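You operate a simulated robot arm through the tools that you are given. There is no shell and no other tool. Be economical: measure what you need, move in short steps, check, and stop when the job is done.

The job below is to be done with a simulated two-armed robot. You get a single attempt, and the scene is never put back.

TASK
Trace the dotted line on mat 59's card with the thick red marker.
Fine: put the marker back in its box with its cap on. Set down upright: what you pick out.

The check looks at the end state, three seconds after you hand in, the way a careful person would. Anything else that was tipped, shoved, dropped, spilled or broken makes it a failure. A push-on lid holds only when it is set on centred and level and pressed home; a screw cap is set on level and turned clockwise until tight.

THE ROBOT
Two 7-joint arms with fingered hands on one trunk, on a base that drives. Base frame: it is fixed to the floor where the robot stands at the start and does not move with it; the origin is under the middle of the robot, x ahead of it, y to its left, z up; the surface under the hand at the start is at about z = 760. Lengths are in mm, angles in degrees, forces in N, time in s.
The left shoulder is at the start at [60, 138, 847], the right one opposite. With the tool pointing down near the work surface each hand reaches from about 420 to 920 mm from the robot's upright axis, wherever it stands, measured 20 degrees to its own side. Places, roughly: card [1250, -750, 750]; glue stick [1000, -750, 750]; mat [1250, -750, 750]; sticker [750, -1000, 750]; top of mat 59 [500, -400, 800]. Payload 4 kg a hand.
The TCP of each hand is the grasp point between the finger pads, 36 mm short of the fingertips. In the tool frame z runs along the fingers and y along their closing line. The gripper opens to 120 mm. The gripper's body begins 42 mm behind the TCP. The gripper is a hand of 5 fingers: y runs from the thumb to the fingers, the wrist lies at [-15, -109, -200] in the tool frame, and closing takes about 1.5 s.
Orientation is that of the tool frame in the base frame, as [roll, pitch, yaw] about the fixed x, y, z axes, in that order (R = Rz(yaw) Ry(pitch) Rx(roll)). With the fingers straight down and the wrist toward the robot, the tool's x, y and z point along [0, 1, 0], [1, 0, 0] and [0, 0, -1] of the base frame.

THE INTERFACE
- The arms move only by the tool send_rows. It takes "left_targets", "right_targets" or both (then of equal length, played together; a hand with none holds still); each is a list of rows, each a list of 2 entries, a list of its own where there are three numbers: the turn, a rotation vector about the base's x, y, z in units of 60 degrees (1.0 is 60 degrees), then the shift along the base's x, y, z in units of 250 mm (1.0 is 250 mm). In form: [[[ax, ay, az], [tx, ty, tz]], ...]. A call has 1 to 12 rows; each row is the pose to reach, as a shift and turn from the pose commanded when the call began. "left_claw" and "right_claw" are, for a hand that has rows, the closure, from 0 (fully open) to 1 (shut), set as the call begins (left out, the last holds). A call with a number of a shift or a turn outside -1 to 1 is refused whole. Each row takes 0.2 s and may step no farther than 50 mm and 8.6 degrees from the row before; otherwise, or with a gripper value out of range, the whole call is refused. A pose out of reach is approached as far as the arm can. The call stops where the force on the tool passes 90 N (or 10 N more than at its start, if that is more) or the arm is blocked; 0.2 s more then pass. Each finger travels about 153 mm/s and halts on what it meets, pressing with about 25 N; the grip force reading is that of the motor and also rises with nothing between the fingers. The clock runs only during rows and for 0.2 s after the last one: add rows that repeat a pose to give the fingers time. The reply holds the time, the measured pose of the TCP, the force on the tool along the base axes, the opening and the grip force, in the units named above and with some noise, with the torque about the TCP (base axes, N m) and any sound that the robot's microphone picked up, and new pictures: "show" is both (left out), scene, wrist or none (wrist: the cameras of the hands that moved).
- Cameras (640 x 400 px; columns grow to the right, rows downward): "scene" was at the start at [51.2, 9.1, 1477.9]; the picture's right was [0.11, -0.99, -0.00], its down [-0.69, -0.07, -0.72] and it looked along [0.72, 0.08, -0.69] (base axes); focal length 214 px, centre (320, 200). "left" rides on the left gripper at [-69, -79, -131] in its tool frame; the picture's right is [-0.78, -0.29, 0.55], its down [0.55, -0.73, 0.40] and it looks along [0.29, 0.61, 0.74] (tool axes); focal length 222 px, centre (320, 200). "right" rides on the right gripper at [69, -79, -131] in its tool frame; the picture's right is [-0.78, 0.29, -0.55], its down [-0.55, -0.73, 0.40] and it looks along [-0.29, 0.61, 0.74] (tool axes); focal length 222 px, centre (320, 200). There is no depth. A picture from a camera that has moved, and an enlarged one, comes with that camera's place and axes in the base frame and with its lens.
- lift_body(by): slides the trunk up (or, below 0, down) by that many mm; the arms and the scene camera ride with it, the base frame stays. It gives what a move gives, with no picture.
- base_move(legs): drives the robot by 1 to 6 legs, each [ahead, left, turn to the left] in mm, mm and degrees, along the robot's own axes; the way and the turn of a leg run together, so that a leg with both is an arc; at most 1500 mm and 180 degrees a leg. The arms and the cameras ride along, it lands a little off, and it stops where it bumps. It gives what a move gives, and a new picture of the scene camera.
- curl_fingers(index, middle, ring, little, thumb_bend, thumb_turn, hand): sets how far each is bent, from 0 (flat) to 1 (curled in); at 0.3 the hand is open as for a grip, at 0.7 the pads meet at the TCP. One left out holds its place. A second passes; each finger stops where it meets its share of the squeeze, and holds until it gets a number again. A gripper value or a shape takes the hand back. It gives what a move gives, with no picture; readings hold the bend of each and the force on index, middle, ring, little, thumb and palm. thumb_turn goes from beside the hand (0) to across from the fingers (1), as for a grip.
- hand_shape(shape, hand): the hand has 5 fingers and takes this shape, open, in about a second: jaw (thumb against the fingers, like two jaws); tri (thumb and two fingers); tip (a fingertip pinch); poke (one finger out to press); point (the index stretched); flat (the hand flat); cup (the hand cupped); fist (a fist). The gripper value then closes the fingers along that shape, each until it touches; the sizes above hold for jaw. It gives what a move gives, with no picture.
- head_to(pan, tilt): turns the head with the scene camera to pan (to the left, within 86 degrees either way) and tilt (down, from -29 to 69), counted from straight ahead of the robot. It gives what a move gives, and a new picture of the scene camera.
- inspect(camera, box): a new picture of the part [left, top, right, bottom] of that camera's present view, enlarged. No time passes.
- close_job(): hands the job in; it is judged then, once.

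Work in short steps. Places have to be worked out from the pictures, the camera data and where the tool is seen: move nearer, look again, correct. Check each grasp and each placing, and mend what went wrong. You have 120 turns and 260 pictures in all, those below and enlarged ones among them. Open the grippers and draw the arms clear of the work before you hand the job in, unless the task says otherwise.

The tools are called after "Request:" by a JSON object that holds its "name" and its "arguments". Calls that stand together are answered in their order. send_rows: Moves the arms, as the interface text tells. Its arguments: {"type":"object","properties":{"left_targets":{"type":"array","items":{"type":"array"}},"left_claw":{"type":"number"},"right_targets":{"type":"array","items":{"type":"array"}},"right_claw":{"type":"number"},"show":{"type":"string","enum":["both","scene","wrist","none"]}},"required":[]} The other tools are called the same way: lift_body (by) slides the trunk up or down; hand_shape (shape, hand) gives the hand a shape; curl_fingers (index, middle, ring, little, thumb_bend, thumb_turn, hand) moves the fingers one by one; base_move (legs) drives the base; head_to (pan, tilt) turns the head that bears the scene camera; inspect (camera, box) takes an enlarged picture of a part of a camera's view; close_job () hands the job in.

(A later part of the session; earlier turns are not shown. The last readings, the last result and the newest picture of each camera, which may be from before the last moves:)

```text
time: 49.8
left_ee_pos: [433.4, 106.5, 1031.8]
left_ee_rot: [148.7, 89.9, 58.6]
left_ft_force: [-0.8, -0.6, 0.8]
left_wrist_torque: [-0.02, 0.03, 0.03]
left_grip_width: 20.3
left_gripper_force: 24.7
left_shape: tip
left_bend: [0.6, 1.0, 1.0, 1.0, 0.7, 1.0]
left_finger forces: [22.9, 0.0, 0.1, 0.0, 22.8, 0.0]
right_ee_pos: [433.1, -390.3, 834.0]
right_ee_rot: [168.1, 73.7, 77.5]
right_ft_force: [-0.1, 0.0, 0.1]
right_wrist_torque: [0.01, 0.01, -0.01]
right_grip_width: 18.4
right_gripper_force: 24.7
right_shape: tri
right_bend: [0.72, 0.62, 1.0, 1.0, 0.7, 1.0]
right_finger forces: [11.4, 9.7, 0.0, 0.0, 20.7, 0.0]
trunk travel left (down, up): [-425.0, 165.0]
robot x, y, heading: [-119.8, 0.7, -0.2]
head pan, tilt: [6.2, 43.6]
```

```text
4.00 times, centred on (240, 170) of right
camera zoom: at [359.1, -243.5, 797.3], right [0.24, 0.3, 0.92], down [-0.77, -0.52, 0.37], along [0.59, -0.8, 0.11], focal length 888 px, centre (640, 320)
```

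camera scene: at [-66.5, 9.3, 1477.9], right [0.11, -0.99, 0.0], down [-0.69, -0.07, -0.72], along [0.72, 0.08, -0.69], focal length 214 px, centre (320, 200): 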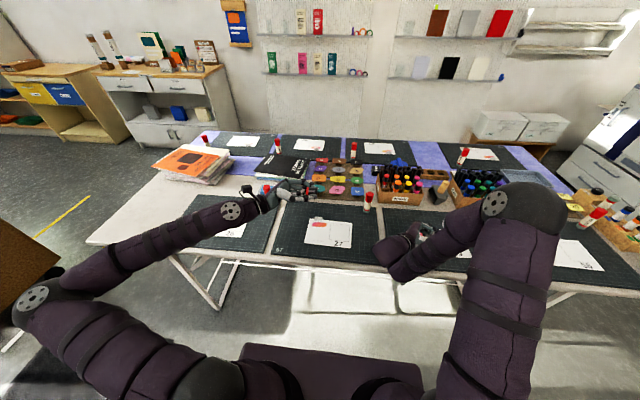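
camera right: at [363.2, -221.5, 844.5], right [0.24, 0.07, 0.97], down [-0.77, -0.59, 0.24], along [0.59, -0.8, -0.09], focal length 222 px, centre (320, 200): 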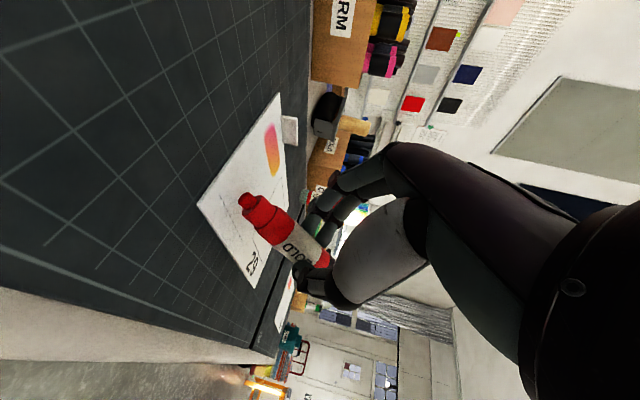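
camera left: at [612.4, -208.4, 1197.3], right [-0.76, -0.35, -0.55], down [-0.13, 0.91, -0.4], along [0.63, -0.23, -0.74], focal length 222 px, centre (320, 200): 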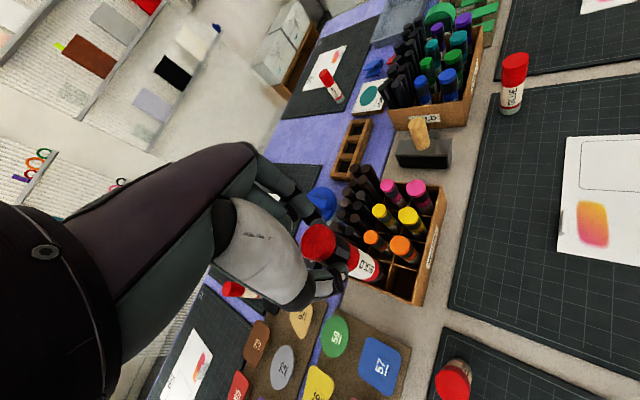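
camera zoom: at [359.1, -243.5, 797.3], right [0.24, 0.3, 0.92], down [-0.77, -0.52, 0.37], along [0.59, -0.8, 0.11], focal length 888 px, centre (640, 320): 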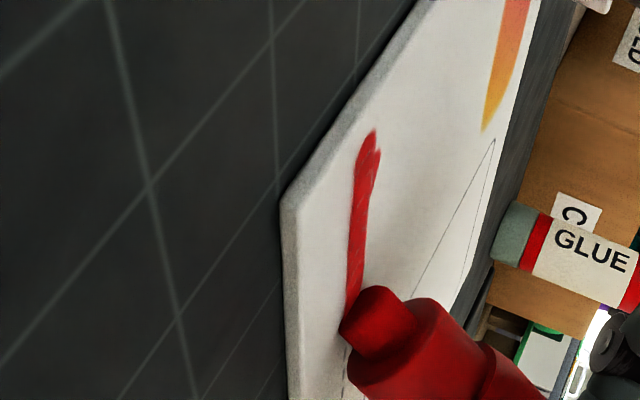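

The red line is covering the dashes well. I press 1 mm more and trace the remaining ~30 mm.

Request:
{"name": "send_rows", "arguments": {"right_targets": [[[0, 0, 0], [0, 0, -0.003]], [[0, 0, 0], [0, -0.024, -0.005]], [[0, 0, 0], [0, -0.048, -0.005]], [[0, 0, 0], [0, -0.072, -0.006]], [[0, 0, 0], [0, -0.096, -0.007]], [[0, 0, 0], [0, -0.116, -0.007]], [[0, 0, 0], [0, -0.116, -0.007]]], "show": "none"}}

Request:
{"name": "inspect", "arguments": {"camera": "right", "box": [180, 100, 320, 220]}}

```text
time: 51.4
left_ee_pos: [434.7, 105.0, 1031.7]
left_ee_rot: [75.6, 90.0, -14.5]
left_ft_force: [-0.2, -0.1, 1.4]
left_wrist_torque: [0.01, -0.02, 0.01]
left_grip_width: 20.3
left_gripper_force: 25.3
left_shape: tip
left_bend: [0.6, 1.0, 1.0, 1.0, 0.7, 1.0]
left_finger forces: [22.9, 0.0, 0.0, 0.0, 22.8, 0.0]
right_ee_pos: [433.8, -419.1, 829.8]
right_ee_rot: [168.2, 73.7, 77.5]
right_ft_force: [0.3, -0.4, 0.8]
right_wrist_torque: [0.06, 0.01, 0.0]
right_grip_width: 18.7
right_gripper_force: 24.8
right_shape: tri
right_bend: [0.72, 0.62, 1.0, 1.0, 0.7, 1.0]
right_finger forces: [11.5, 9.5, 0.0, 0.0, 20.7, 0.1]
trunk travel left (down, up): [-425.0, 165.0]
robot x, y, heading: [-121.0, -1.2, -0.0]
head pan, tilt: [6.2, 43.6]
```

```text
3.33 times, centred on (250, 160) of right
camera zoom: at [358.8, -272.2, 794.1], right [0.24, 0.3, 0.92], down [-0.77, -0.52, 0.38], along [0.59, -0.8, 0.11], focal length 740 px, centre (553, 333)
```

zoom: 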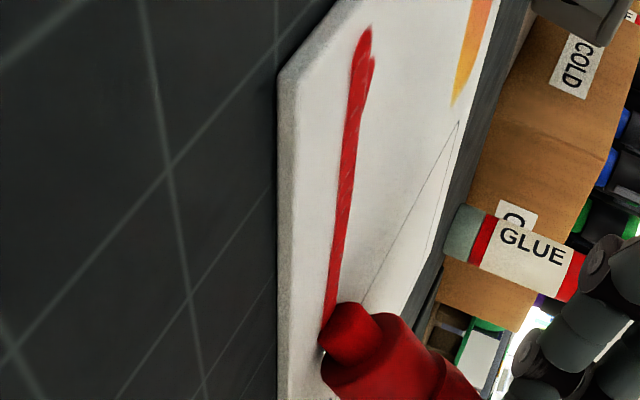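

Traced. I lift straight up to inspect the whole line.

Request:
{"name": "send_rows", "arguments": {"right_targets": [[[0, 0, 0], [0, 0, 0.04]], [[0, 0, 0], [0, 0, 0.16]], [[0, 0, 0], [0, 0, 0.32]], [[0.1, 0, 0], [0, 0.1, 0.4]], [[0.2333, 0, 0], [0, 0.2, 0.5]], [[0.2333, 0, 0], [0, 0.2, 0.5]]], "show": "none"}}

Request:
{"name": "inspect", "arguments": {"camera": "right", "box": [60, 140, 300, 320]}}

```text
time: 52.8
left_ee_pos: [435.4, 106.3, 1030.9]
left_ee_rot: [61.0, 89.9, -29.2]
left_ft_force: [-0.1, -0.4, 0.4]
left_wrist_torque: [-0.02, 0.01, 0.03]
left_grip_width: 20.6
left_gripper_force: 25.2
left_shape: tip
left_bend: [0.6, 1.0, 1.0, 1.0, 0.7, 1.0]
left_finger forces: [22.8, 0.0, 0.0, 0.1, 22.8, 0.0]
right_ee_pos: [433.2, -368.9, 956.1]
right_ee_rot: [174.2, 59.7, 83.1]
right_ft_force: [-0.3, 0.2, -1.3]
right_wrist_torque: [0.02, 0.04, 0.0]
right_grip_width: 18.6
right_gripper_force: 24.5
right_shape: tri
right_bend: [0.72, 0.62, 1.0, 1.0, 0.7, 1.0]
right_finger forces: [11.2, 10.2, 0.0, 0.1, 20.3, 0.0]
trunk travel left (down, up): [-425.0, 165.0]
robot x, y, heading: [-119.2, 1.5, -0.1]
head pan, tilt: [6.2, 43.6]
```

```text
2.22 times, centred on (180, 230) of right
camera zoom: at [358.9, -217.6, 956.8], right [0.24, 0.07, 0.97], down [-0.77, -0.59, 0.24], along [0.59, -0.8, -0.09], focal length 494 px, centre (631, 133)
```

zoom: 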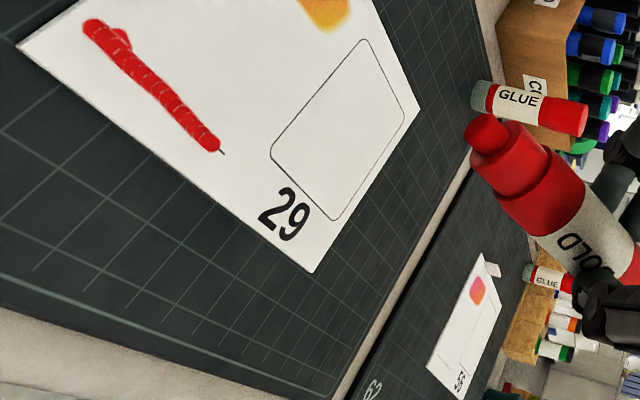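

The line is traced except for the last ~4 mm dash. I go back down at the end pose and extend it by ~7 mm.

Request:
{"name": "send_rows", "arguments": {"right_targets": [[[-0.1, 0, 0], [0, -0.1, -0.1]], [[-0.2333, 0, 0], [0, -0.2, -0.2]], [[-0.2333, 0, 0], [0, -0.2, -0.34]], [[-0.2333, 0, 0], [0, -0.2, -0.46]], [[-0.2333, 0, 0], [0, -0.2, -0.46]], [[-0.2333, 0, 0], [0, -0.2, -0.49]], [[-0.2333, 0, 0], [0, -0.2, -0.5]], [[-0.2333, 0, 0], [0, -0.21, -0.501]], [[-0.2333, 0, 0], [0, -0.22, -0.501]], [[-0.2333, 0, 0], [0, -0.226, -0.501]], [[-0.2333, 0, 0], [0, -0.226, -0.501]], [[-0.2333, 0, 0], [0, -0.226, -0.44]]], "show": "none"}}

Request:
{"name": "send_rows", "arguments": {"right_targets": [[[0, 0, 0], [0, 0, 0.1]], [[0, 0, 0], [0, 0, 0.24]], [[0.1, 0, 0], [0, 0.1, 0.36]], [[0.2333, 0, 0], [0, 0.226, 0.44]], [[0.2333, 0, 0], [0, 0.226, 0.44]]], "show": "none"}}

Request:
{"name": "inspect", "arguments": {"camera": "right", "box": [60, 120, 220, 240]}}

```text
time: 55.4
left_ee_pos: [433.4, 107.3, 1031.4]
left_ee_rot: [-9.4, 89.9, -99.4]
left_ft_force: [0.5, 0.6, 0.2]
left_wrist_torque: [-0.01, 0.01, 0.03]
left_grip_width: 20.3
left_gripper_force: 25.3
left_shape: tip
left_bend: [0.6, 1.0, 1.0, 1.0, 0.7, 1.0]
left_finger forces: [22.7, 0.0, 0.0, 0.1, 22.8, 0.0]
right_ee_pos: [432.8, -425.0, 846.2]
right_ee_rot: [168.1, 73.6, 77.5]
right_ft_force: [0.1, 0.1, -1.1]
right_wrist_torque: [0.03, 0.01, 0.02]
right_grip_width: 18.2
right_gripper_force: 24.8
right_shape: tri
right_bend: [0.72, 0.62, 1.0, 1.0, 0.71, 1.0]
right_finger forces: [11.0, 10.0, 0.0, 0.1, 20.3, 0.0]
trunk travel left (down, up): [-425.0, 165.0]
robot x, y, heading: [-113.7, 1.6, -0.2]
head pan, tilt: [6.2, 43.6]
```

```text
time: 56.6
left_ee_pos: [434.9, 105.2, 1030.9]
left_ee_rot: [15.9, 89.9, -74.2]
left_ft_force: [-0.2, 0.1, 1.1]
left_wrist_torque: [-0.03, -0.04, 0.01]
left_grip_width: 20.8
left_gripper_force: 24.8
left_shape: tip
left_bend: [0.6, 1.0, 1.0, 1.0, 0.7, 1.0]
left_finger forces: [22.8, 0.0, 0.1, 0.1, 22.8, 0.0]
right_ee_pos: [434.3, -369.0, 955.2]
right_ee_rot: [174.1, 59.8, 83.1]
right_ft_force: [0.1, -0.7, -0.6]
right_wrist_torque: [0.02, 0.02, -0.02]
right_grip_width: 18.5
right_gripper_force: 24.6
right_shape: tri
right_bend: [0.72, 0.62, 1.0, 1.0, 0.71, 1.0]
right_finger forces: [11.0, 10.3, 0.1, 0.0, 20.4, 0.1]
trunk travel left (down, up): [-425.0, 165.0]
robot x, y, heading: [-120.3, -0.2, 0.3]
head pan, tilt: [6.2, 43.6]
```

```text
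3.33 times, centred on (140, 180) of right
camera zoom: at [359.5, -218.0, 955.8], right [0.24, 0.07, 0.97], down [-0.77, -0.6, 0.24], along [0.59, -0.8, -0.09], focal length 740 px, centre (920, 267)
```

zoom: 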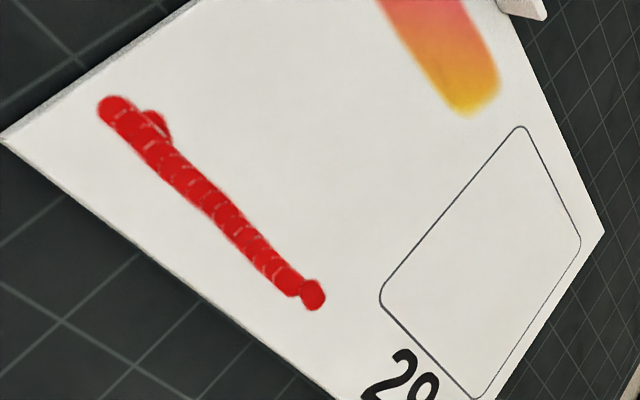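

The whole dotted line is covered. Now for recapping: I raise the right hand and roll it back ~48° so the marker becomes horizontal, facing the cap.

Request:
{"name": "send_rows", "arguments": {"right_targets": [[[0, 0, 0], [0, 0.05, 0.1]], [[0.114, 0, 0], [0, 0.15, 0.2]], [[0.228, 0, 0], [0, 0.25, 0.3]], [[0.342, 0, 0], [0, 0.35, 0.36]], [[0.456, 0, 0], [0, 0.45, 0.36]], [[0.57, 0, 0], [0, 0.55, 0.36]], [[0.684, 0, 0], [0, 0.65, 0.36]], [[0.8, 0, 0], [0, 0.75, 0.36]], [[0.8, 0, 0], [0, 0.8, 0.36]], [[0.8, 0, 0], [0, 0.8, 0.36]]], "show": "both"}}

Request:
{"name": "inspect", "arguments": {"camera": "scene", "box": [240, 150, 400, 250]}}

Request:
{"name": "inspect", "arguments": {"camera": "right", "box": [100, 120, 340, 290]}}

```text
time: 58.8
left_ee_pos: [434.7, 105.9, 1031.9]
left_ee_rot: [-172.2, 90.0, 97.7]
left_ft_force: [0.0, 0.0, -0.4]
left_wrist_torque: [-0.04, 0.02, -0.02]
left_grip_width: 20.5
left_gripper_force: 24.5
left_shape: tip
left_bend: [0.6, 1.0, 1.0, 1.0, 0.7, 1.0]
left_finger forces: [22.9, 0.0, 0.0, 0.1, 22.8, 0.1]
right_ee_pos: [433.9, -169.0, 1045.3]
right_ee_rot: [179.4, 11.9, 86.4]
right_ft_force: [-0.5, 0.7, 0.3]
right_wrist_torque: [-0.01, -0.03, 0.0]
right_grip_width: 18.4
right_gripper_force: 24.6
right_shape: tri
right_bend: [0.72, 0.62, 1.0, 1.0, 0.71, 1.0]
right_finger forces: [11.0, 10.4, 0.0, 0.1, 20.3, 0.0]
trunk travel left (down, up): [-425.0, 165.0]
robot x, y, heading: [-121.1, 0.1, -0.1]
head pan, tilt: [6.2, 43.6]
camera scene: at [-66.6, 9.3, 1477.9], right [0.11, -0.99, 0.0], down [-0.69, -0.07, -0.72], along [0.72, 0.08, -0.69], focal length 214 px, centre (320, 200)
camera right: at [359.1, -69.3, 1157.3], right [0.24, -0.67, 0.7], down [-0.77, -0.57, -0.28], along [0.59, -0.47, -0.65], focal length 222 px, centre (320, 200)
```

scene: 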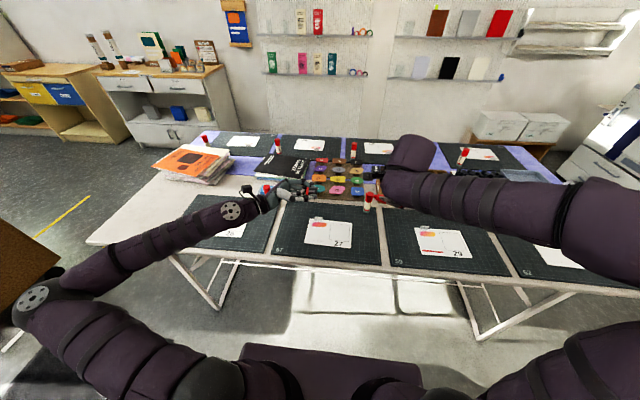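
right: 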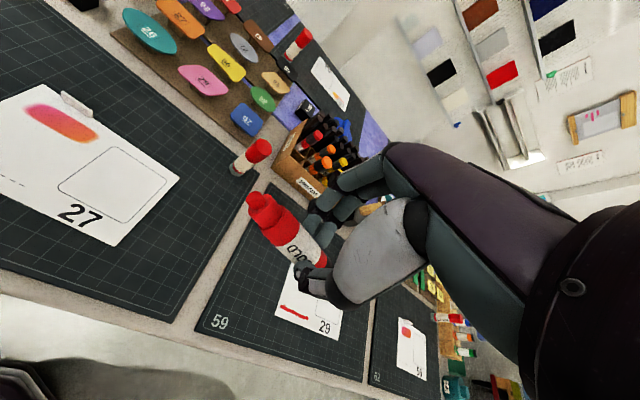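

```text
4.00 times, centred on (320, 200) of scene
camera zoom: at [-66.6, 9.3, 1477.9], right [0.11, -0.99, 0.0], down [-0.69, -0.07, -0.72], along [0.72, 0.08, -0.69], focal length 858 px, centre (320, 200)
```

zoom: 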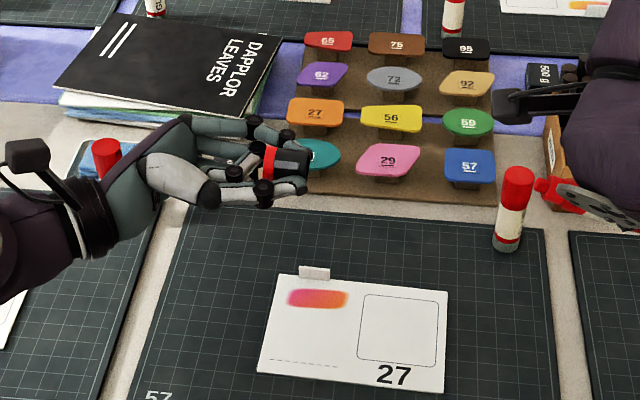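

```text
2.35 times, centred on (220, 205) of right
camera zoom: at [359.1, -69.3, 1157.3], right [0.24, -0.67, 0.7], down [-0.77, -0.57, -0.28], along [0.59, -0.47, -0.65], focal length 523 px, centre (555, 188)
```

zoom: 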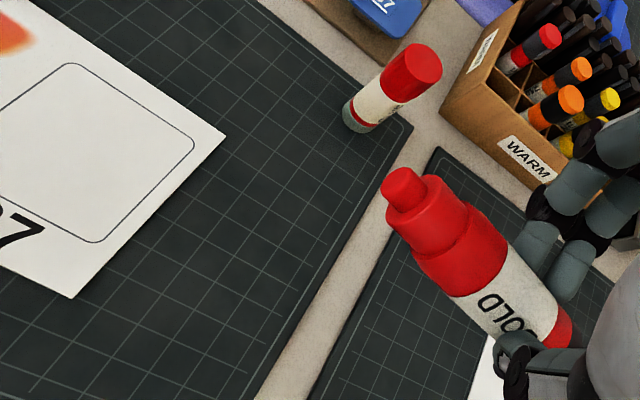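

I check the left wrist view, which looks toward the marker from the cap's side.

Request:
{"name": "inspect", "arguments": {"camera": "left", "box": [220, 120, 440, 290]}}

Request:
{"name": "inspect", "arguments": {"camera": "scene", "box": [350, 170, 410, 220]}}

```text
2.35 times, centred on (330, 205) of left
camera zoom: at [355.7, 236.9, 1101.9], right [-0.29, -0.55, 0.78], down [-0.74, -0.4, -0.55], along [0.61, -0.74, -0.29], focal length 523 px, centre (296, 188)
```

zoom: 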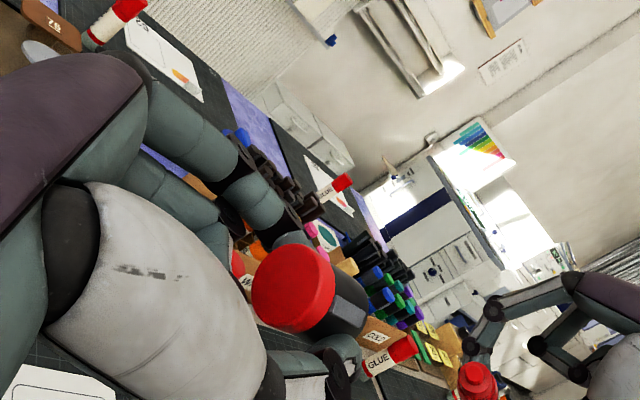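

```text
8.00 times, centred on (380, 195) of scene
camera zoom: at [-66.6, 9.3, 1477.9], right [0.11, -0.99, 0.0], down [-0.69, -0.07, -0.72], along [0.72, 0.08, -0.69], focal length 1716 px, centre (-160, 240)
```

zoom: 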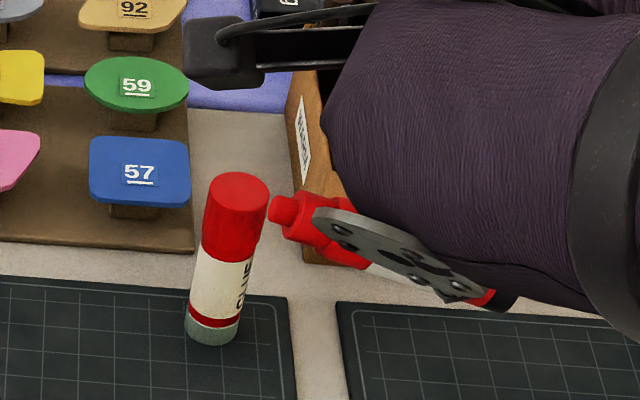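

I zoom on the marker end as seen from the left camera to judge its axis.

Request:
{"name": "inspect", "arguments": {"camera": "left", "box": [370, 250, 450, 310]}}

Request:
{"name": "inspect", "arguments": {"camera": "right", "box": [230, 180, 340, 290]}}

```text
6.67 times, centred on (410, 280) of left
camera zoom: at [355.7, 236.9, 1101.9], right [-0.29, -0.55, 0.78], down [-0.74, -0.4, -0.55], along [0.61, -0.74, -0.29], focal length 1481 px, centre (-280, -333)
```

zoom: 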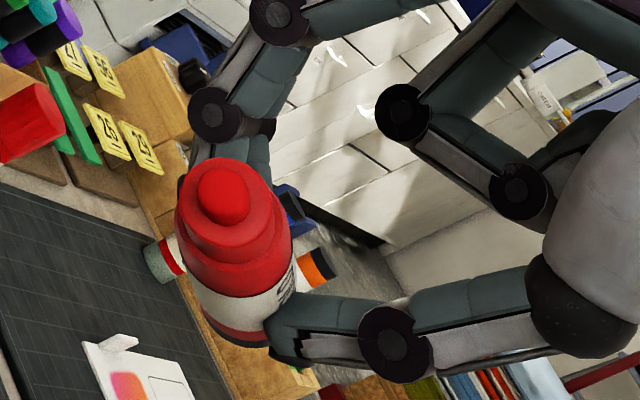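

```text
3.64 times, centred on (285, 235) of right
camera zoom: at [359.1, -69.3, 1157.3], right [0.24, -0.67, 0.7], down [-0.77, -0.57, -0.28], along [0.59, -0.47, -0.65], focal length 808 px, centre (447, 73)
```

zoom: 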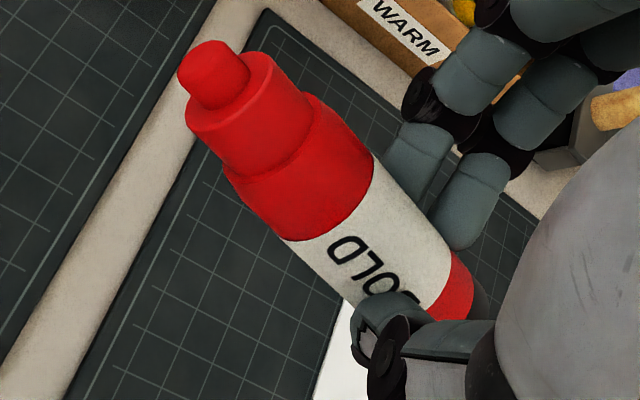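

Views suggest the marker's tip still points up by roughly 11°. I roll the right hand by -11.5° and bring it 30 mm closer, then compare views again.

Request:
{"name": "send_rows", "arguments": {"right_targets": [[[-0.1, 0, 0], [0, 0.06, 0]], [[-0.192, 0, 0], [0, 0.12, 0]], [[-0.192, 0, 0], [0, 0.12, 0]]], "show": "none"}}

Request:
{"name": "inspect", "arguments": {"camera": "left", "box": [330, 190, 450, 280]}}

Request:
{"name": "inspect", "arguments": {"camera": "right", "box": [190, 140, 330, 280]}}

Request:
{"name": "inspect", "arguments": {"camera": "scene", "box": [300, 165, 410, 230]}}

```text
time: 59.6
left_ee_pos: [434.2, 104.9, 1031.5]
left_ee_rot: [-171.2, 89.9, 98.8]
left_ft_force: [0.2, 0.1, 0.3]
left_wrist_torque: [0.01, 0.02, 0.01]
left_grip_width: 20.6
left_gripper_force: 24.6
left_shape: tip
left_bend: [0.6, 1.0, 1.0, 1.0, 0.7, 1.0]
left_finger forces: [22.8, 0.0, 0.1, 0.0, 22.8, 0.0]
right_ee_pos: [434.6, -138.2, 1046.0]
right_ee_rot: [178.6, 23.4, 86.2]
right_ft_force: [-0.8, -0.3, -0.8]
right_wrist_torque: [-0.01, -0.01, 0.01]
right_grip_width: 18.3
right_gripper_force: 25.0
right_shape: tri
right_bend: [0.72, 0.62, 1.0, 1.0, 0.71, 1.0]
right_finger forces: [10.9, 10.2, 0.1, 0.1, 20.2, 0.0]
trunk travel left (down, up): [-425.0, 165.0]
robot x, y, heading: [-119.1, 0.7, -0.0]
head pan, tilt: [6.2, 43.6]
```

```text
4.44 times, centred on (390, 235) of left
camera zoom: at [355.7, 236.8, 1101.9], right [-0.29, -0.55, 0.78], down [-0.74, -0.4, -0.55], along [0.61, -0.74, -0.29], focal length 987 px, centre (9, 44)
```

zoom: 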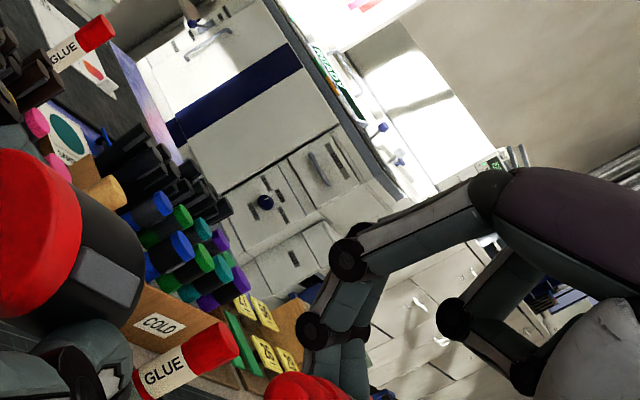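

```text
2.86 times, centred on (260, 210) of right
camera zoom: at [359.7, -19.0, 1135.7], right [0.24, -0.52, 0.82], down [-0.77, -0.62, -0.16], along [0.59, -0.59, -0.55], focal length 635 px, centre (491, 171)
```

zoom: 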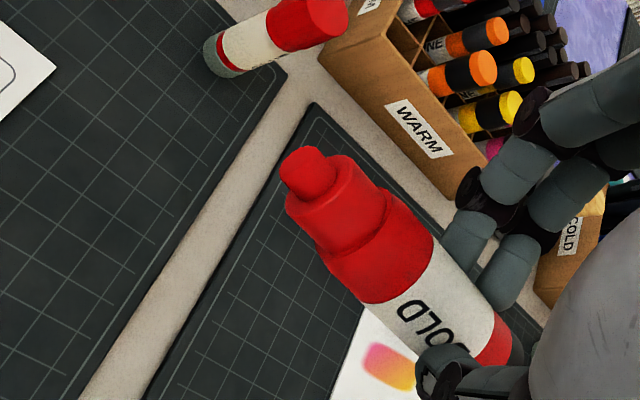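

```text
5.82 times, centred on (355, 198) of scene
camera zoom: at [-66.6, 9.2, 1477.9], right [0.11, -0.99, 0.0], down [-0.69, -0.07, -0.72], along [0.72, 0.08, -0.69], focal length 1248 px, centre (116, 214)
```

zoom: 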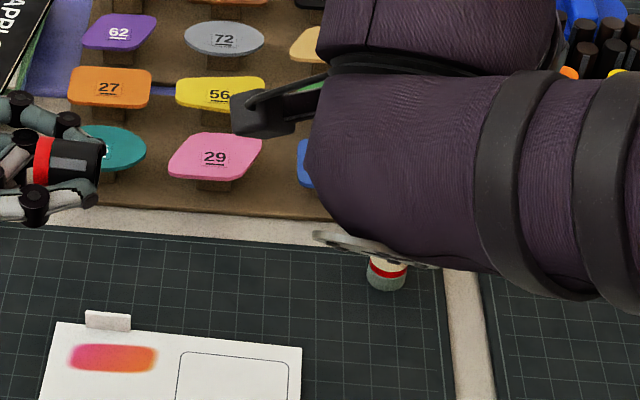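

The scene camera is blocked now; I use the left camera for the marker end.

Request:
{"name": "inspect", "arguments": {"camera": "left", "box": [350, 255, 440, 325]}}

```text
5.71 times, centred on (395, 290) of left
camera zoom: at [355.7, 236.8, 1101.9], right [-0.29, -0.55, 0.78], down [-0.74, -0.4, -0.55], along [0.61, -0.74, -0.29], focal length 1269 px, centre (-109, -314)
```

zoom: 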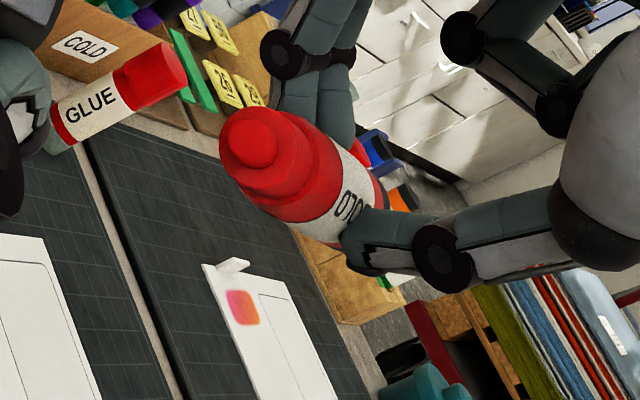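

The nib end triangulates consistently to (435, -82, 1020) and the axis is nearly along y. I bring it close in front of the cap (nib ~22 mm before the cap's mouth) and compare in both wrist views.

Request:
{"name": "send_rows", "arguments": {"right_targets": [[[0, 0, 0], [0, 0.1, 0.01]], [[0, 0, 0], [0, 0.2, 0.02]], [[0, 0, 0], [0, 0.3, 0.03]], [[0, 0, 0], [0, 0.4, 0.032]], [[0, 0, 0], [0, 0.46, 0.032]], [[0, 0, 0], [0, 0.46, 0.032]]], "show": "none"}}

Request:
{"name": "inspect", "arguments": {"camera": "left", "box": [270, 200, 410, 310]}}

Request:
{"name": "inspect", "arguments": {"camera": "right", "box": [170, 130, 310, 260]}}

Request:
{"name": "inspect", "arguments": {"camera": "scene", "box": [290, 165, 400, 230]}}

```text
time: 61.0
left_ee_pos: [434.4, 105.7, 1031.1]
left_ee_rot: [-171.8, 90.0, 98.1]
left_ft_force: [0.5, 1.2, 0.6]
left_wrist_torque: [0.01, -0.01, 0.04]
left_grip_width: 20.6
left_gripper_force: 25.0
left_shape: tip
left_bend: [0.6, 1.0, 1.0, 1.0, 0.7, 1.0]
left_finger forces: [22.8, 0.0, 0.0, 0.0, 22.8, 0.0]
right_ee_pos: [433.0, -24.6, 1053.5]
right_ee_rot: [178.6, 23.5, 86.2]
right_ft_force: [-0.3, 0.0, 0.0]
right_wrist_torque: [-0.02, 0.02, 0.02]
right_grip_width: 18.1
right_gripper_force: 24.6
right_shape: tri
right_bend: [0.72, 0.62, 1.0, 1.0, 0.71, 1.0]
right_finger forces: [10.9, 10.2, 0.1, 0.0, 20.2, 0.1]
trunk travel left (down, up): [-425.0, 165.0]
robot x, y, heading: [-117.2, -0.8, 0.0]
head pan, tilt: [6.2, 43.6]
```

```text
3.64 times, centred on (340, 255) of left
camera zoom: at [355.7, 236.9, 1101.9], right [-0.29, -0.55, 0.78], down [-0.74, -0.4, -0.55], along [0.61, -0.74, -0.29], focal length 808 px, centre (247, 0)
```

zoom: 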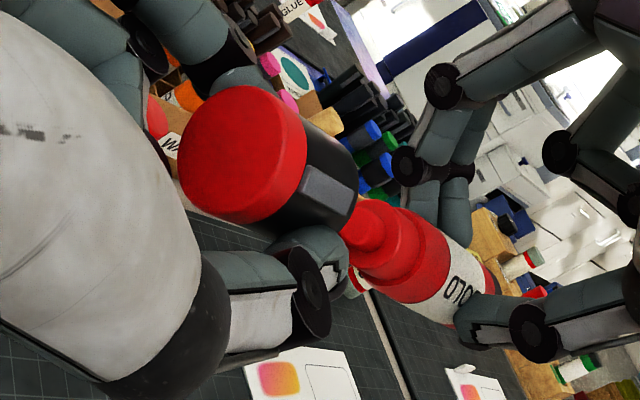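

```text
3.08 times, centred on (240, 195) of right
camera zoom: at [358.6, 95.3, 1143.1], right [0.24, -0.52, 0.82], down [-0.77, -0.62, -0.16], along [0.59, -0.59, -0.55], focal length 684 px, centre (566, 215)
```

zoom: 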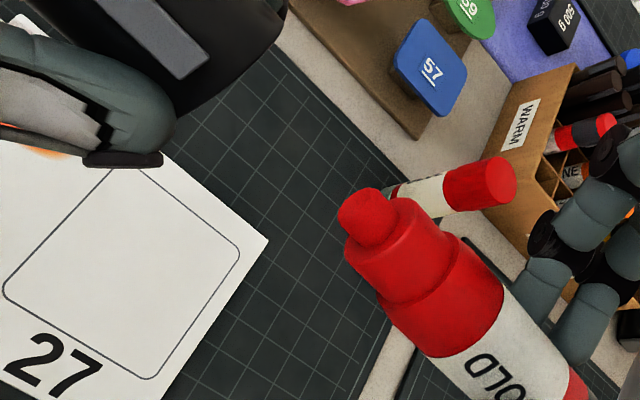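

```text
5.82 times, centred on (345, 198) of scene
camera zoom: at [-66.5, 9.3, 1477.9], right [0.11, -0.99, 0.0], down [-0.69, -0.07, -0.72], along [0.72, 0.08, -0.69], focal length 1248 px, centre (174, 214)
```

zoom: 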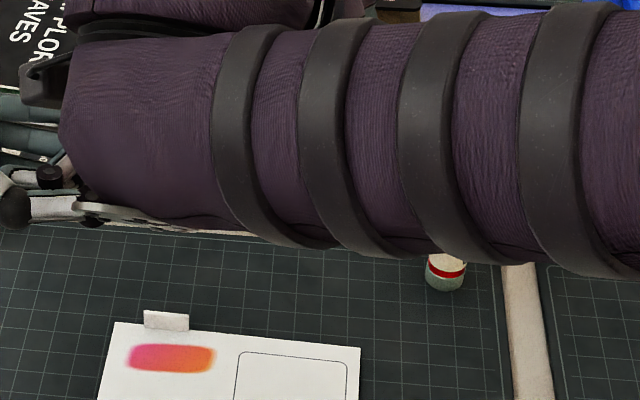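

In the left view cap and marker are almost on one line. I check the right view with the cap included.

Request:
{"name": "inspect", "arguments": {"camera": "right", "box": [110, 70, 310, 250]}}

Request:
{"name": "inspect", "arguments": {"camera": "left", "box": [290, 210, 390, 290]}}

```text
2.22 times, centred on (210, 160) of right
camera zoom: at [358.6, 95.3, 1143.1], right [0.24, -0.52, 0.82], down [-0.77, -0.62, -0.16], along [0.59, -0.59, -0.55], focal length 494 px, centre (564, 289)
```

zoom: 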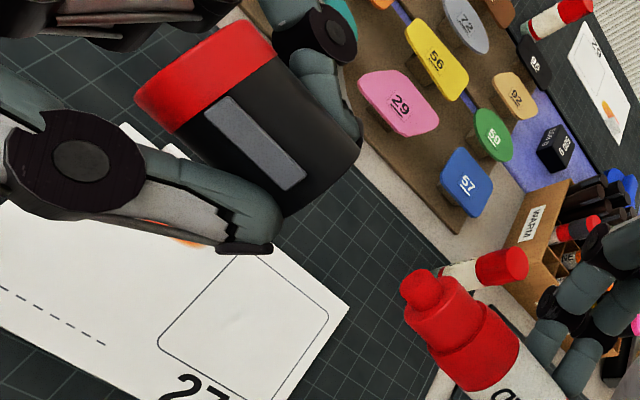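

```text
5.00 times, centred on (340, 250) of left
camera zoom: at [355.7, 236.9, 1101.9], right [-0.29, -0.55, 0.78], down [-0.74, -0.4, -0.55], along [0.61, -0.74, -0.29], focal length 1111 px, centre (220, -50)
```

zoom: 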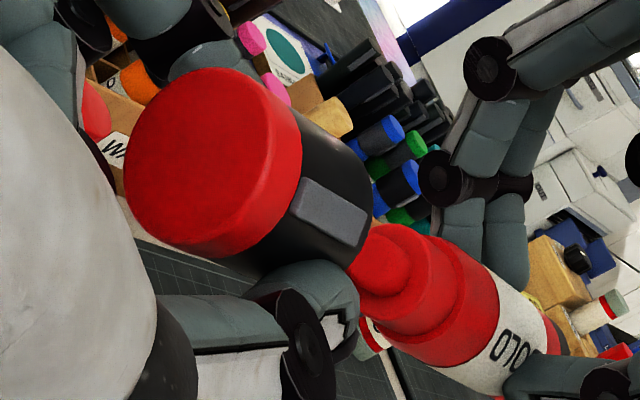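

Triangulating the cap: its mouth is at about (431.5, 72, 1037), axis nearly parallel to the marker, while the nib is at (435, 33, 1027). I shift the marker by -5 mm in x and +10 mm in z and look again.

Request:
{"name": "send_rows", "arguments": {"right_targets": [[[0, 0, 0], [-0.01, 0, 0.02]], [[0, 0, 0], [-0.02, 0, 0.04]], [[0, 0, 0], [-0.02, 0, 0.04]], [[0, 0, 0], [-0.02, 0, 0.04]]], "show": "none"}}

Request:
{"name": "inspect", "arguments": {"camera": "right", "box": [110, 70, 310, 250]}}

Request:
{"name": "inspect", "arguments": {"camera": "left", "box": [290, 210, 390, 290]}}

```text
time: 62.0
left_ee_pos: [433.7, 107.0, 1032.0]
left_ee_rot: [65.0, 89.9, -25.0]
left_ft_force: [-0.9, -0.1, -0.4]
left_wrist_torque: [0.0, 0.0, 0.0]
left_grip_width: 20.8
left_gripper_force: 25.3
left_shape: tip
left_bend: [0.6, 1.0, 1.0, 1.0, 0.7, 1.0]
left_finger forces: [22.8, 0.0, 0.0, 0.1, 22.8, 0.0]
right_ee_pos: [428.6, -23.9, 1062.0]
right_ee_rot: [178.6, 23.5, 86.1]
right_ft_force: [0.7, -0.9, -0.2]
right_wrist_torque: [-0.02, -0.01, -0.02]
right_grip_width: 18.2
right_gripper_force: 24.6
right_shape: tri
right_bend: [0.72, 0.62, 1.0, 1.0, 0.71, 1.0]
right_finger forces: [11.0, 10.3, 0.0, 0.0, 20.2, 0.1]
trunk travel left (down, up): [-425.0, 165.0]
robot x, y, heading: [-114.2, -0.7, -0.2]
head pan, tilt: [6.2, 43.6]
```

```text
2.22 times, centred on (210, 160) of right
camera zoom: at [354.4, 95.6, 1152.3], right [0.24, -0.52, 0.82], down [-0.77, -0.62, -0.16], along [0.59, -0.59, -0.55], focal length 494 px, centre (564, 289)
```

zoom: 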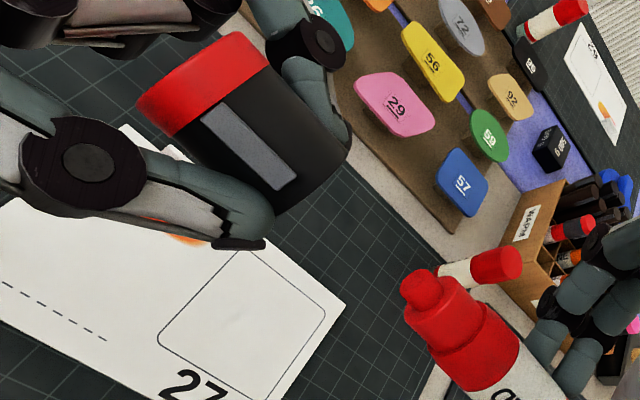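

```text
5.00 times, centred on (340, 250) of left
camera zoom: at [355.7, 237.0, 1101.9], right [-0.29, -0.55, 0.78], down [-0.74, -0.4, -0.55], along [0.61, -0.74, -0.29], focal length 1111 px, centre (220, -50)
```

zoom: 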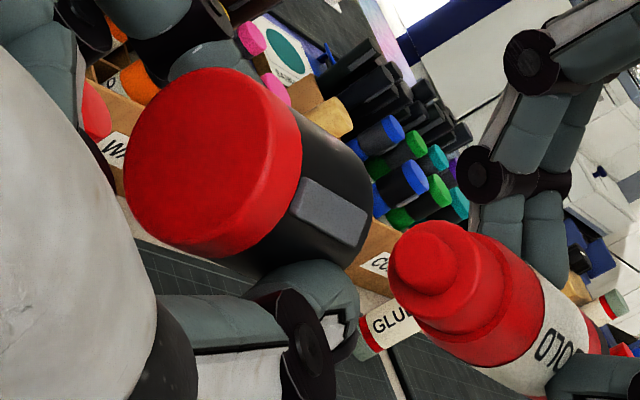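

Close now; remaining error about (-2.5, 0, +2.5). I correct and advance ~30 mm along the cap's axis to just before the mouth.

Request:
{"name": "send_rows", "arguments": {"right_targets": [[[0, 0, 0], [-0.01, 0, 0.01]], [[0, 0, 0], [-0.007, 0.04, 0.009]], [[0, 0, 0], [-0.003, 0.08, 0.007]], [[0, 0, 0], [0.001, 0.12, 0.005]], [[0, 0, 0], [0.001, 0.12, 0.005]]], "show": "none"}}

Request:
{"name": "inspect", "arguments": {"camera": "right", "box": [110, 70, 310, 250]}}

Request:
{"name": "inspect", "arguments": {"camera": "left", "box": [290, 210, 390, 290]}}

```text
time: 63.2
left_ee_pos: [434.2, 106.5, 1032.4]
left_ee_rot: [-63.1, 90.0, -153.3]
left_ft_force: [0.2, 0.8, 0.5]
left_wrist_torque: [-0.01, 0.05, 0.02]
left_grip_width: 20.3
left_gripper_force: 24.9
left_shape: tip
left_bend: [0.6, 1.0, 1.0, 1.0, 0.7, 1.0]
left_finger forces: [22.8, 0.0, 0.0, 0.1, 22.8, 0.1]
right_ee_pos: [429.8, 5.7, 1064.6]
right_ee_rot: [178.6, 23.4, 86.1]
right_ft_force: [0.9, -0.5, -0.2]
right_wrist_torque: [-0.04, -0.01, 0.02]
right_grip_width: 18.5
right_gripper_force: 24.5
right_shape: tri
right_bend: [0.72, 0.62, 1.0, 1.0, 0.71, 1.0]
right_finger forces: [11.0, 10.4, 0.1, 0.0, 20.2, 0.1]
trunk travel left (down, up): [-425.0, 165.0]
robot x, y, heading: [-119.6, -1.1, -0.1]
head pan, tilt: [6.2, 43.6]
```

```text
2.22 times, centred on (210, 160) of right
camera zoom: at [354.0, 126.4, 1154.3], right [0.24, -0.52, 0.82], down [-0.77, -0.62, -0.16], along [0.59, -0.59, -0.55], focal length 494 px, centre (564, 289)
```

zoom: 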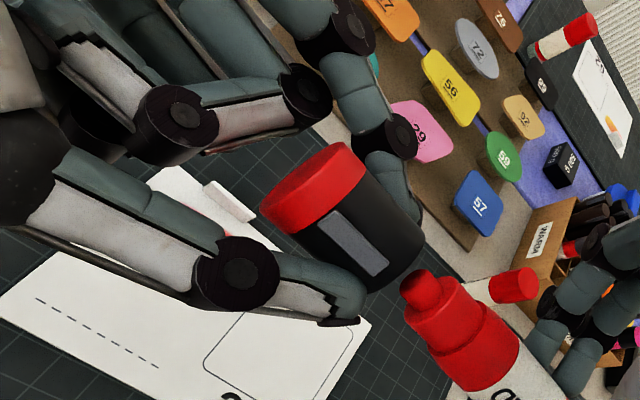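

```text
5.00 times, centred on (340, 250) of left
camera zoom: at [355.7, 236.9, 1101.9], right [-0.29, -0.55, 0.78], down [-0.74, -0.4, -0.55], along [0.61, -0.74, -0.29], focal length 1111 px, centre (220, -50)
```

zoom: 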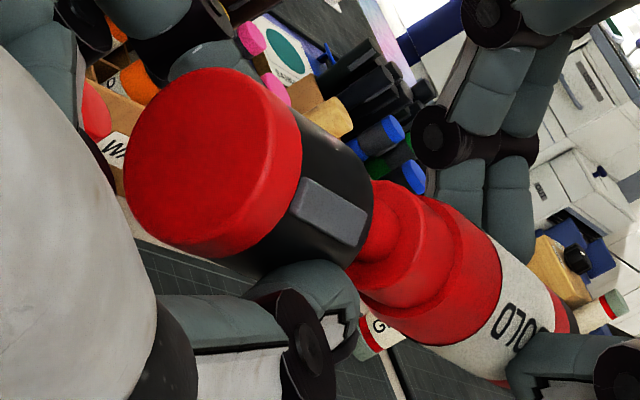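

All cameras look along similar x–z directions, so I rely on the original grip relation for x (which matches), and zoom in tightly to refine z.

Request:
{"name": "inspect", "arguments": {"camera": "right", "box": [190, 110, 290, 200]}}

Request:
{"name": "inspect", "arguments": {"camera": "left", "box": [310, 220, 380, 280]}}

Request:
{"name": "inspect", "arguments": {"camera": "scene", "box": [280, 170, 350, 215]}}

```text
4.44 times, centred on (240, 155) of right
camera zoom: at [354.0, 126.4, 1154.3], right [0.24, -0.52, 0.82], down [-0.77, -0.62, -0.16], along [0.59, -0.59, -0.55], focal length 987 px, centre (676, 400)
```

zoom: 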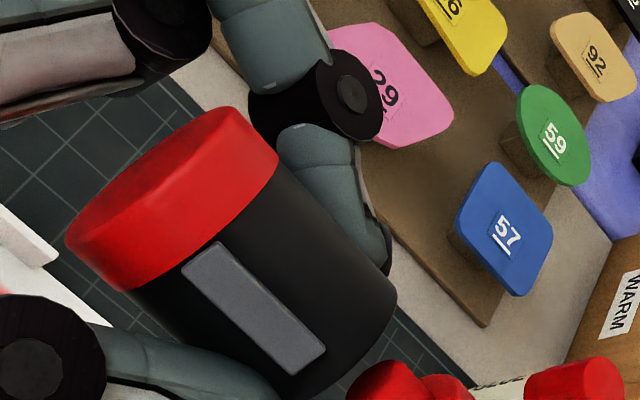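

```text
6.67 times, centred on (345, 250) of left
camera zoom: at [355.7, 236.9, 1101.9], right [-0.29, -0.55, 0.78], down [-0.74, -0.4, -0.55], along [0.61, -0.74, -0.29], focal length 1481 px, centre (153, -133)
```

zoom: 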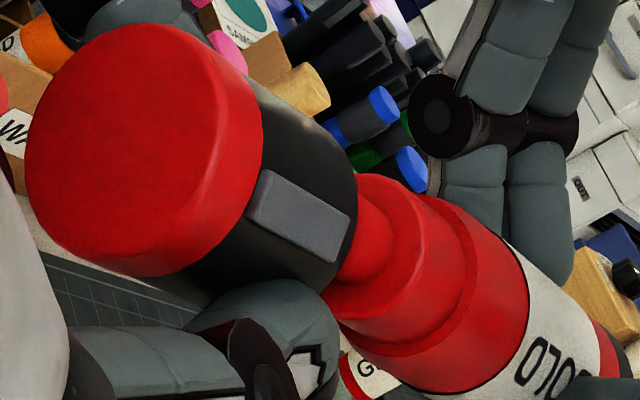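

```text
8.89 times, centred on (315, 192) of scene
camera zoom: at [-66.5, 9.4, 1477.9], right [0.11, -0.99, 0.0], down [-0.69, -0.07, -0.72], along [0.72, 0.08, -0.69], focal length 1906 px, centre (364, 267)
```

zoom: 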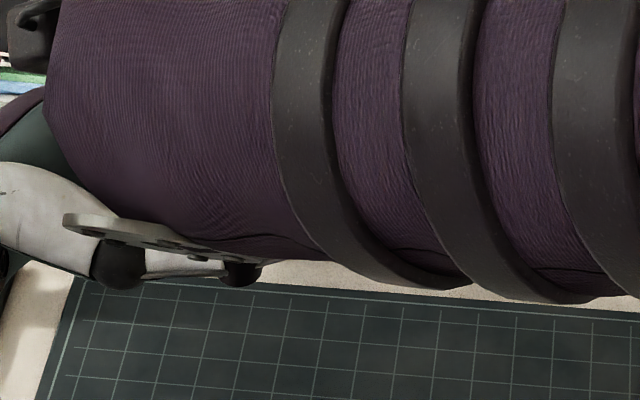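

Silhouettes in both views agree to within ~2 mm. I advance gently in small steps and watch forces.

Request:
{"name": "send_rows", "arguments": {"right_targets": [[[0, 0, 0], [0.001, 0.016, 0]], [[0, 0, 0], [0.003, 0.032, -0.001]], [[0, 0, 0], [0.004, 0.048, -0.002]], [[0, 0, 0], [0.004, 0.048, -0.002]]], "show": "none"}}

Request:
{"name": "inspect", "arguments": {"camera": "right", "box": [190, 110, 310, 230]}}

Request:
{"name": "inspect", "arguments": {"camera": "left", "box": [310, 220, 380, 280]}}

```text
time: 64.2
left_ee_pos: [434.8, 106.2, 1030.6]
left_ee_rot: [7.3, 89.9, -82.7]
left_ft_force: [0.9, 0.6, -0.4]
left_wrist_torque: [0.0, 0.0, 0.02]
left_grip_width: 20.5
left_gripper_force: 25.3
left_shape: tip
left_bend: [0.6, 1.0, 1.0, 1.0, 0.7, 1.0]
left_finger forces: [22.7, 0.0, 0.1, 0.1, 22.8, 0.0]
right_ee_pos: [429.9, 18.4, 1065.4]
right_ee_rot: [178.6, 23.4, 86.2]
right_ft_force: [0.7, -0.5, -1.2]
right_wrist_torque: [0.0, -0.02, 0.0]
right_grip_width: 18.1
right_gripper_force: 24.8
right_shape: tri
right_bend: [0.72, 0.62, 1.0, 1.0, 0.71, 1.0]
right_finger forces: [11.0, 10.3, 0.0, 0.0, 20.2, 0.1]
trunk travel left (down, up): [-425.0, 165.0]
robot x, y, heading: [-116.0, -0.3, 0.0]
head pan, tilt: [6.2, 43.6]
```

```text
3.33 times, centred on (250, 170) of right
camera zoom: at [355.7, 138.3, 1154.3], right [0.24, -0.52, 0.82], down [-0.77, -0.62, -0.16], along [0.59, -0.59, -0.55], focal length 740 px, centre (553, 300)
```

zoom: 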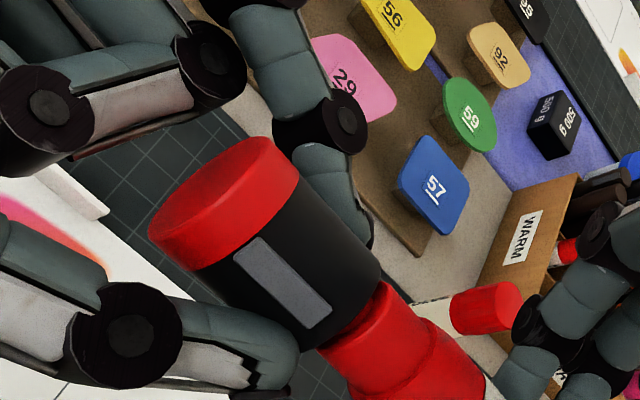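

```text
6.67 times, centred on (345, 250) of left
camera zoom: at [355.7, 237.0, 1101.9], right [-0.29, -0.55, 0.78], down [-0.74, -0.4, -0.55], along [0.61, -0.74, -0.29], focal length 1481 px, centre (153, -133)
```

zoom: 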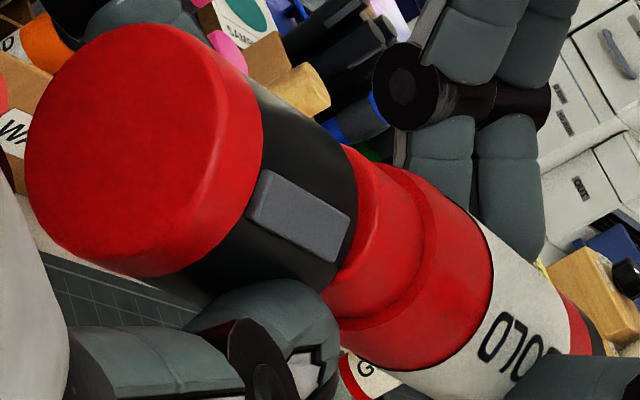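

The nib is inside the cap mouth with no contact force. I push on 8 mm in small steps, watching lateral forces.

Request:
{"name": "send_rows", "arguments": {"right_targets": [[[0, 0, 0], [0.001, 0.01, 0]], [[0, 0, 0], [0.002, 0.02, 0]], [[0, 0, 0], [0.002, 0.03, -0.001]], [[0, 0, 0], [0.002, 0.03, -0.001]]], "show": "none"}}

Request:
{"name": "inspect", "arguments": {"camera": "right", "box": [190, 110, 310, 230]}}

Request:
{"name": "inspect", "arguments": {"camera": "left", "box": [310, 220, 380, 280]}}

```text
time: 65.2
left_ee_pos: [435.4, 106.4, 1030.9]
left_ee_rot: [-37.4, 90.0, -127.5]
left_ft_force: [-2.3, 9.0, 0.3]
left_wrist_torque: [-0.04, 0.0, -0.14]
left_grip_width: 21.0
left_gripper_force: 24.7
left_shape: tip
left_bend: [0.6, 1.0, 1.0, 1.0, 0.7, 1.0]
left_finger forces: [23.1, 0.0, 0.1, 0.0, 25.7, 0.1]
right_ee_pos: [429.7, 24.4, 1063.9]
right_ee_rot: [178.5, 23.5, 86.0]
right_ft_force: [2.6, -7.4, -0.6]
right_wrist_torque: [-0.22, -0.06, -0.06]
right_grip_width: 18.0
right_gripper_force: 25.2
right_shape: tri
right_bend: [0.72, 0.62, 1.0, 1.0, 0.71, 1.0]
right_finger forces: [11.8, 11.2, 0.0, 0.0, 19.5, 0.0]
trunk travel left (down, up): [-425.0, 165.0]
robot x, y, heading: [-118.3, -0.7, -0.2]
head pan, tilt: [6.2, 43.6]
```

```text
3.33 times, centred on (250, 170) of right
camera zoom: at [356.3, 145.0, 1153.5], right [0.24, -0.52, 0.82], down [-0.77, -0.62, -0.16], along [0.59, -0.59, -0.55], focal length 740 px, centre (553, 300)
```

zoom: 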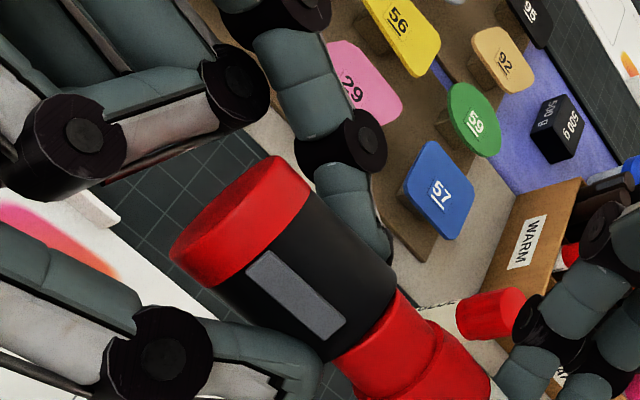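

```text
6.67 times, centred on (345, 250) of left
camera zoom: at [355.9, 237.4, 1101.8], right [-0.29, -0.55, 0.78], down [-0.74, -0.4, -0.55], along [0.61, -0.74, -0.29], focal length 1481 px, centre (153, -133)
```

zoom: 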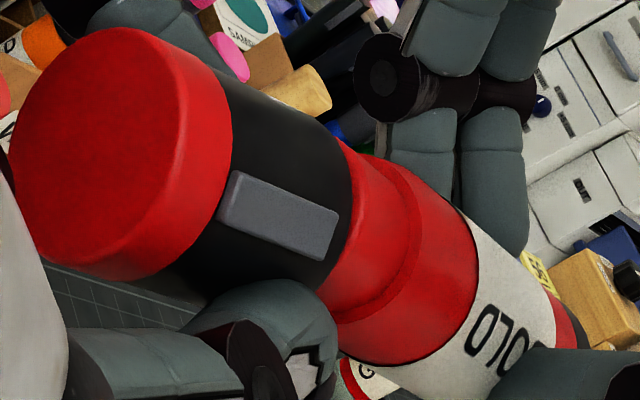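

Contact with a sideways reaction: the cap pushes the marker towards +x. I back off 3 mm, shift +3.5 mm x (and -1.5 mm z), and push again.

Request:
{"name": "send_rows", "arguments": {"right_targets": [[[0, 0, 0], [0, -0.016, 0]], [[0, 0, 0], [0.014, -0.016, -0.006]], [[0, 0, 0], [0.014, -0.008, -0.006]], [[0, 0, 0], [0.014, 0, -0.006]], [[0, 0, 0], [0.014, 0, -0.006]]], "show": "none"}}

Request:
{"name": "inspect", "arguments": {"camera": "right", "box": [190, 110, 310, 230]}}

Request:
{"name": "inspect", "arguments": {"camera": "left", "box": [310, 220, 380, 280]}}

```text
time: 66.4
left_ee_pos: [434.6, 105.7, 1031.3]
left_ee_rot: [-136.2, 89.8, 133.7]
left_ft_force: [-0.6, 6.2, 0.8]
left_wrist_torque: [-0.05, 0.0, 0.0]
left_grip_width: 21.0
left_gripper_force: 24.9
left_shape: tip
left_bend: [0.6, 1.0, 1.0, 1.0, 0.7, 1.0]
left_finger forces: [23.9, 0.1, 0.0, 0.1, 24.1, 0.0]
right_ee_pos: [434.4, 26.4, 1062.3]
right_ee_rot: [178.6, 23.4, 86.3]
right_ft_force: [-0.7, -6.3, -0.2]
right_wrist_torque: [-0.15, -0.01, -0.06]
right_grip_width: 17.6
right_gripper_force: 25.1
right_shape: tri
right_bend: [0.72, 0.62, 1.0, 1.0, 0.7, 1.0]
right_finger forces: [10.5, 11.7, 0.0, 0.1, 20.7, 0.0]
trunk travel left (down, up): [-425.0, 165.0]
robot x, y, heading: [-118.3, 3.2, 0.0]
head pan, tilt: [6.2, 43.6]
```

```text
3.33 times, centred on (250, 170) of right
camera zoom: at [360.1, 145.3, 1152.6], right [0.24, -0.52, 0.82], down [-0.77, -0.62, -0.16], along [0.59, -0.59, -0.55], focal length 740 px, centre (553, 300)
```

zoom: 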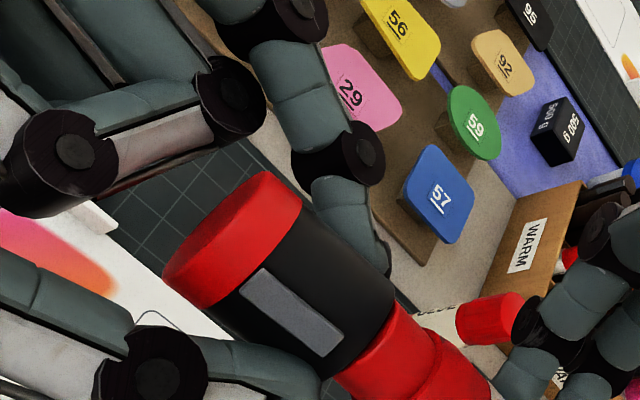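

```text
6.67 times, centred on (345, 250) of left
camera zoom: at [355.9, 237.3, 1101.9], right [-0.29, -0.55, 0.78], down [-0.74, -0.4, -0.55], along [0.61, -0.74, -0.29], focal length 1481 px, centre (153, -133)
```

zoom: 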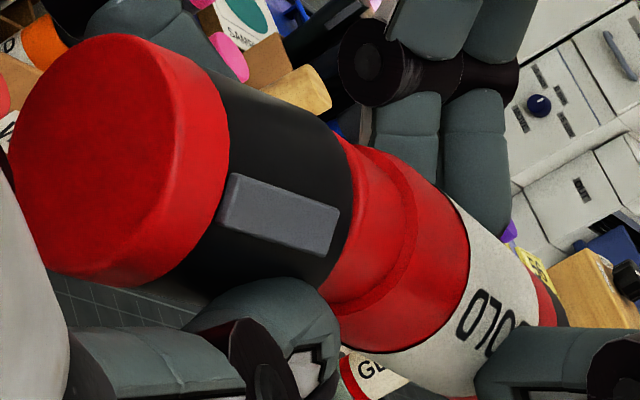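

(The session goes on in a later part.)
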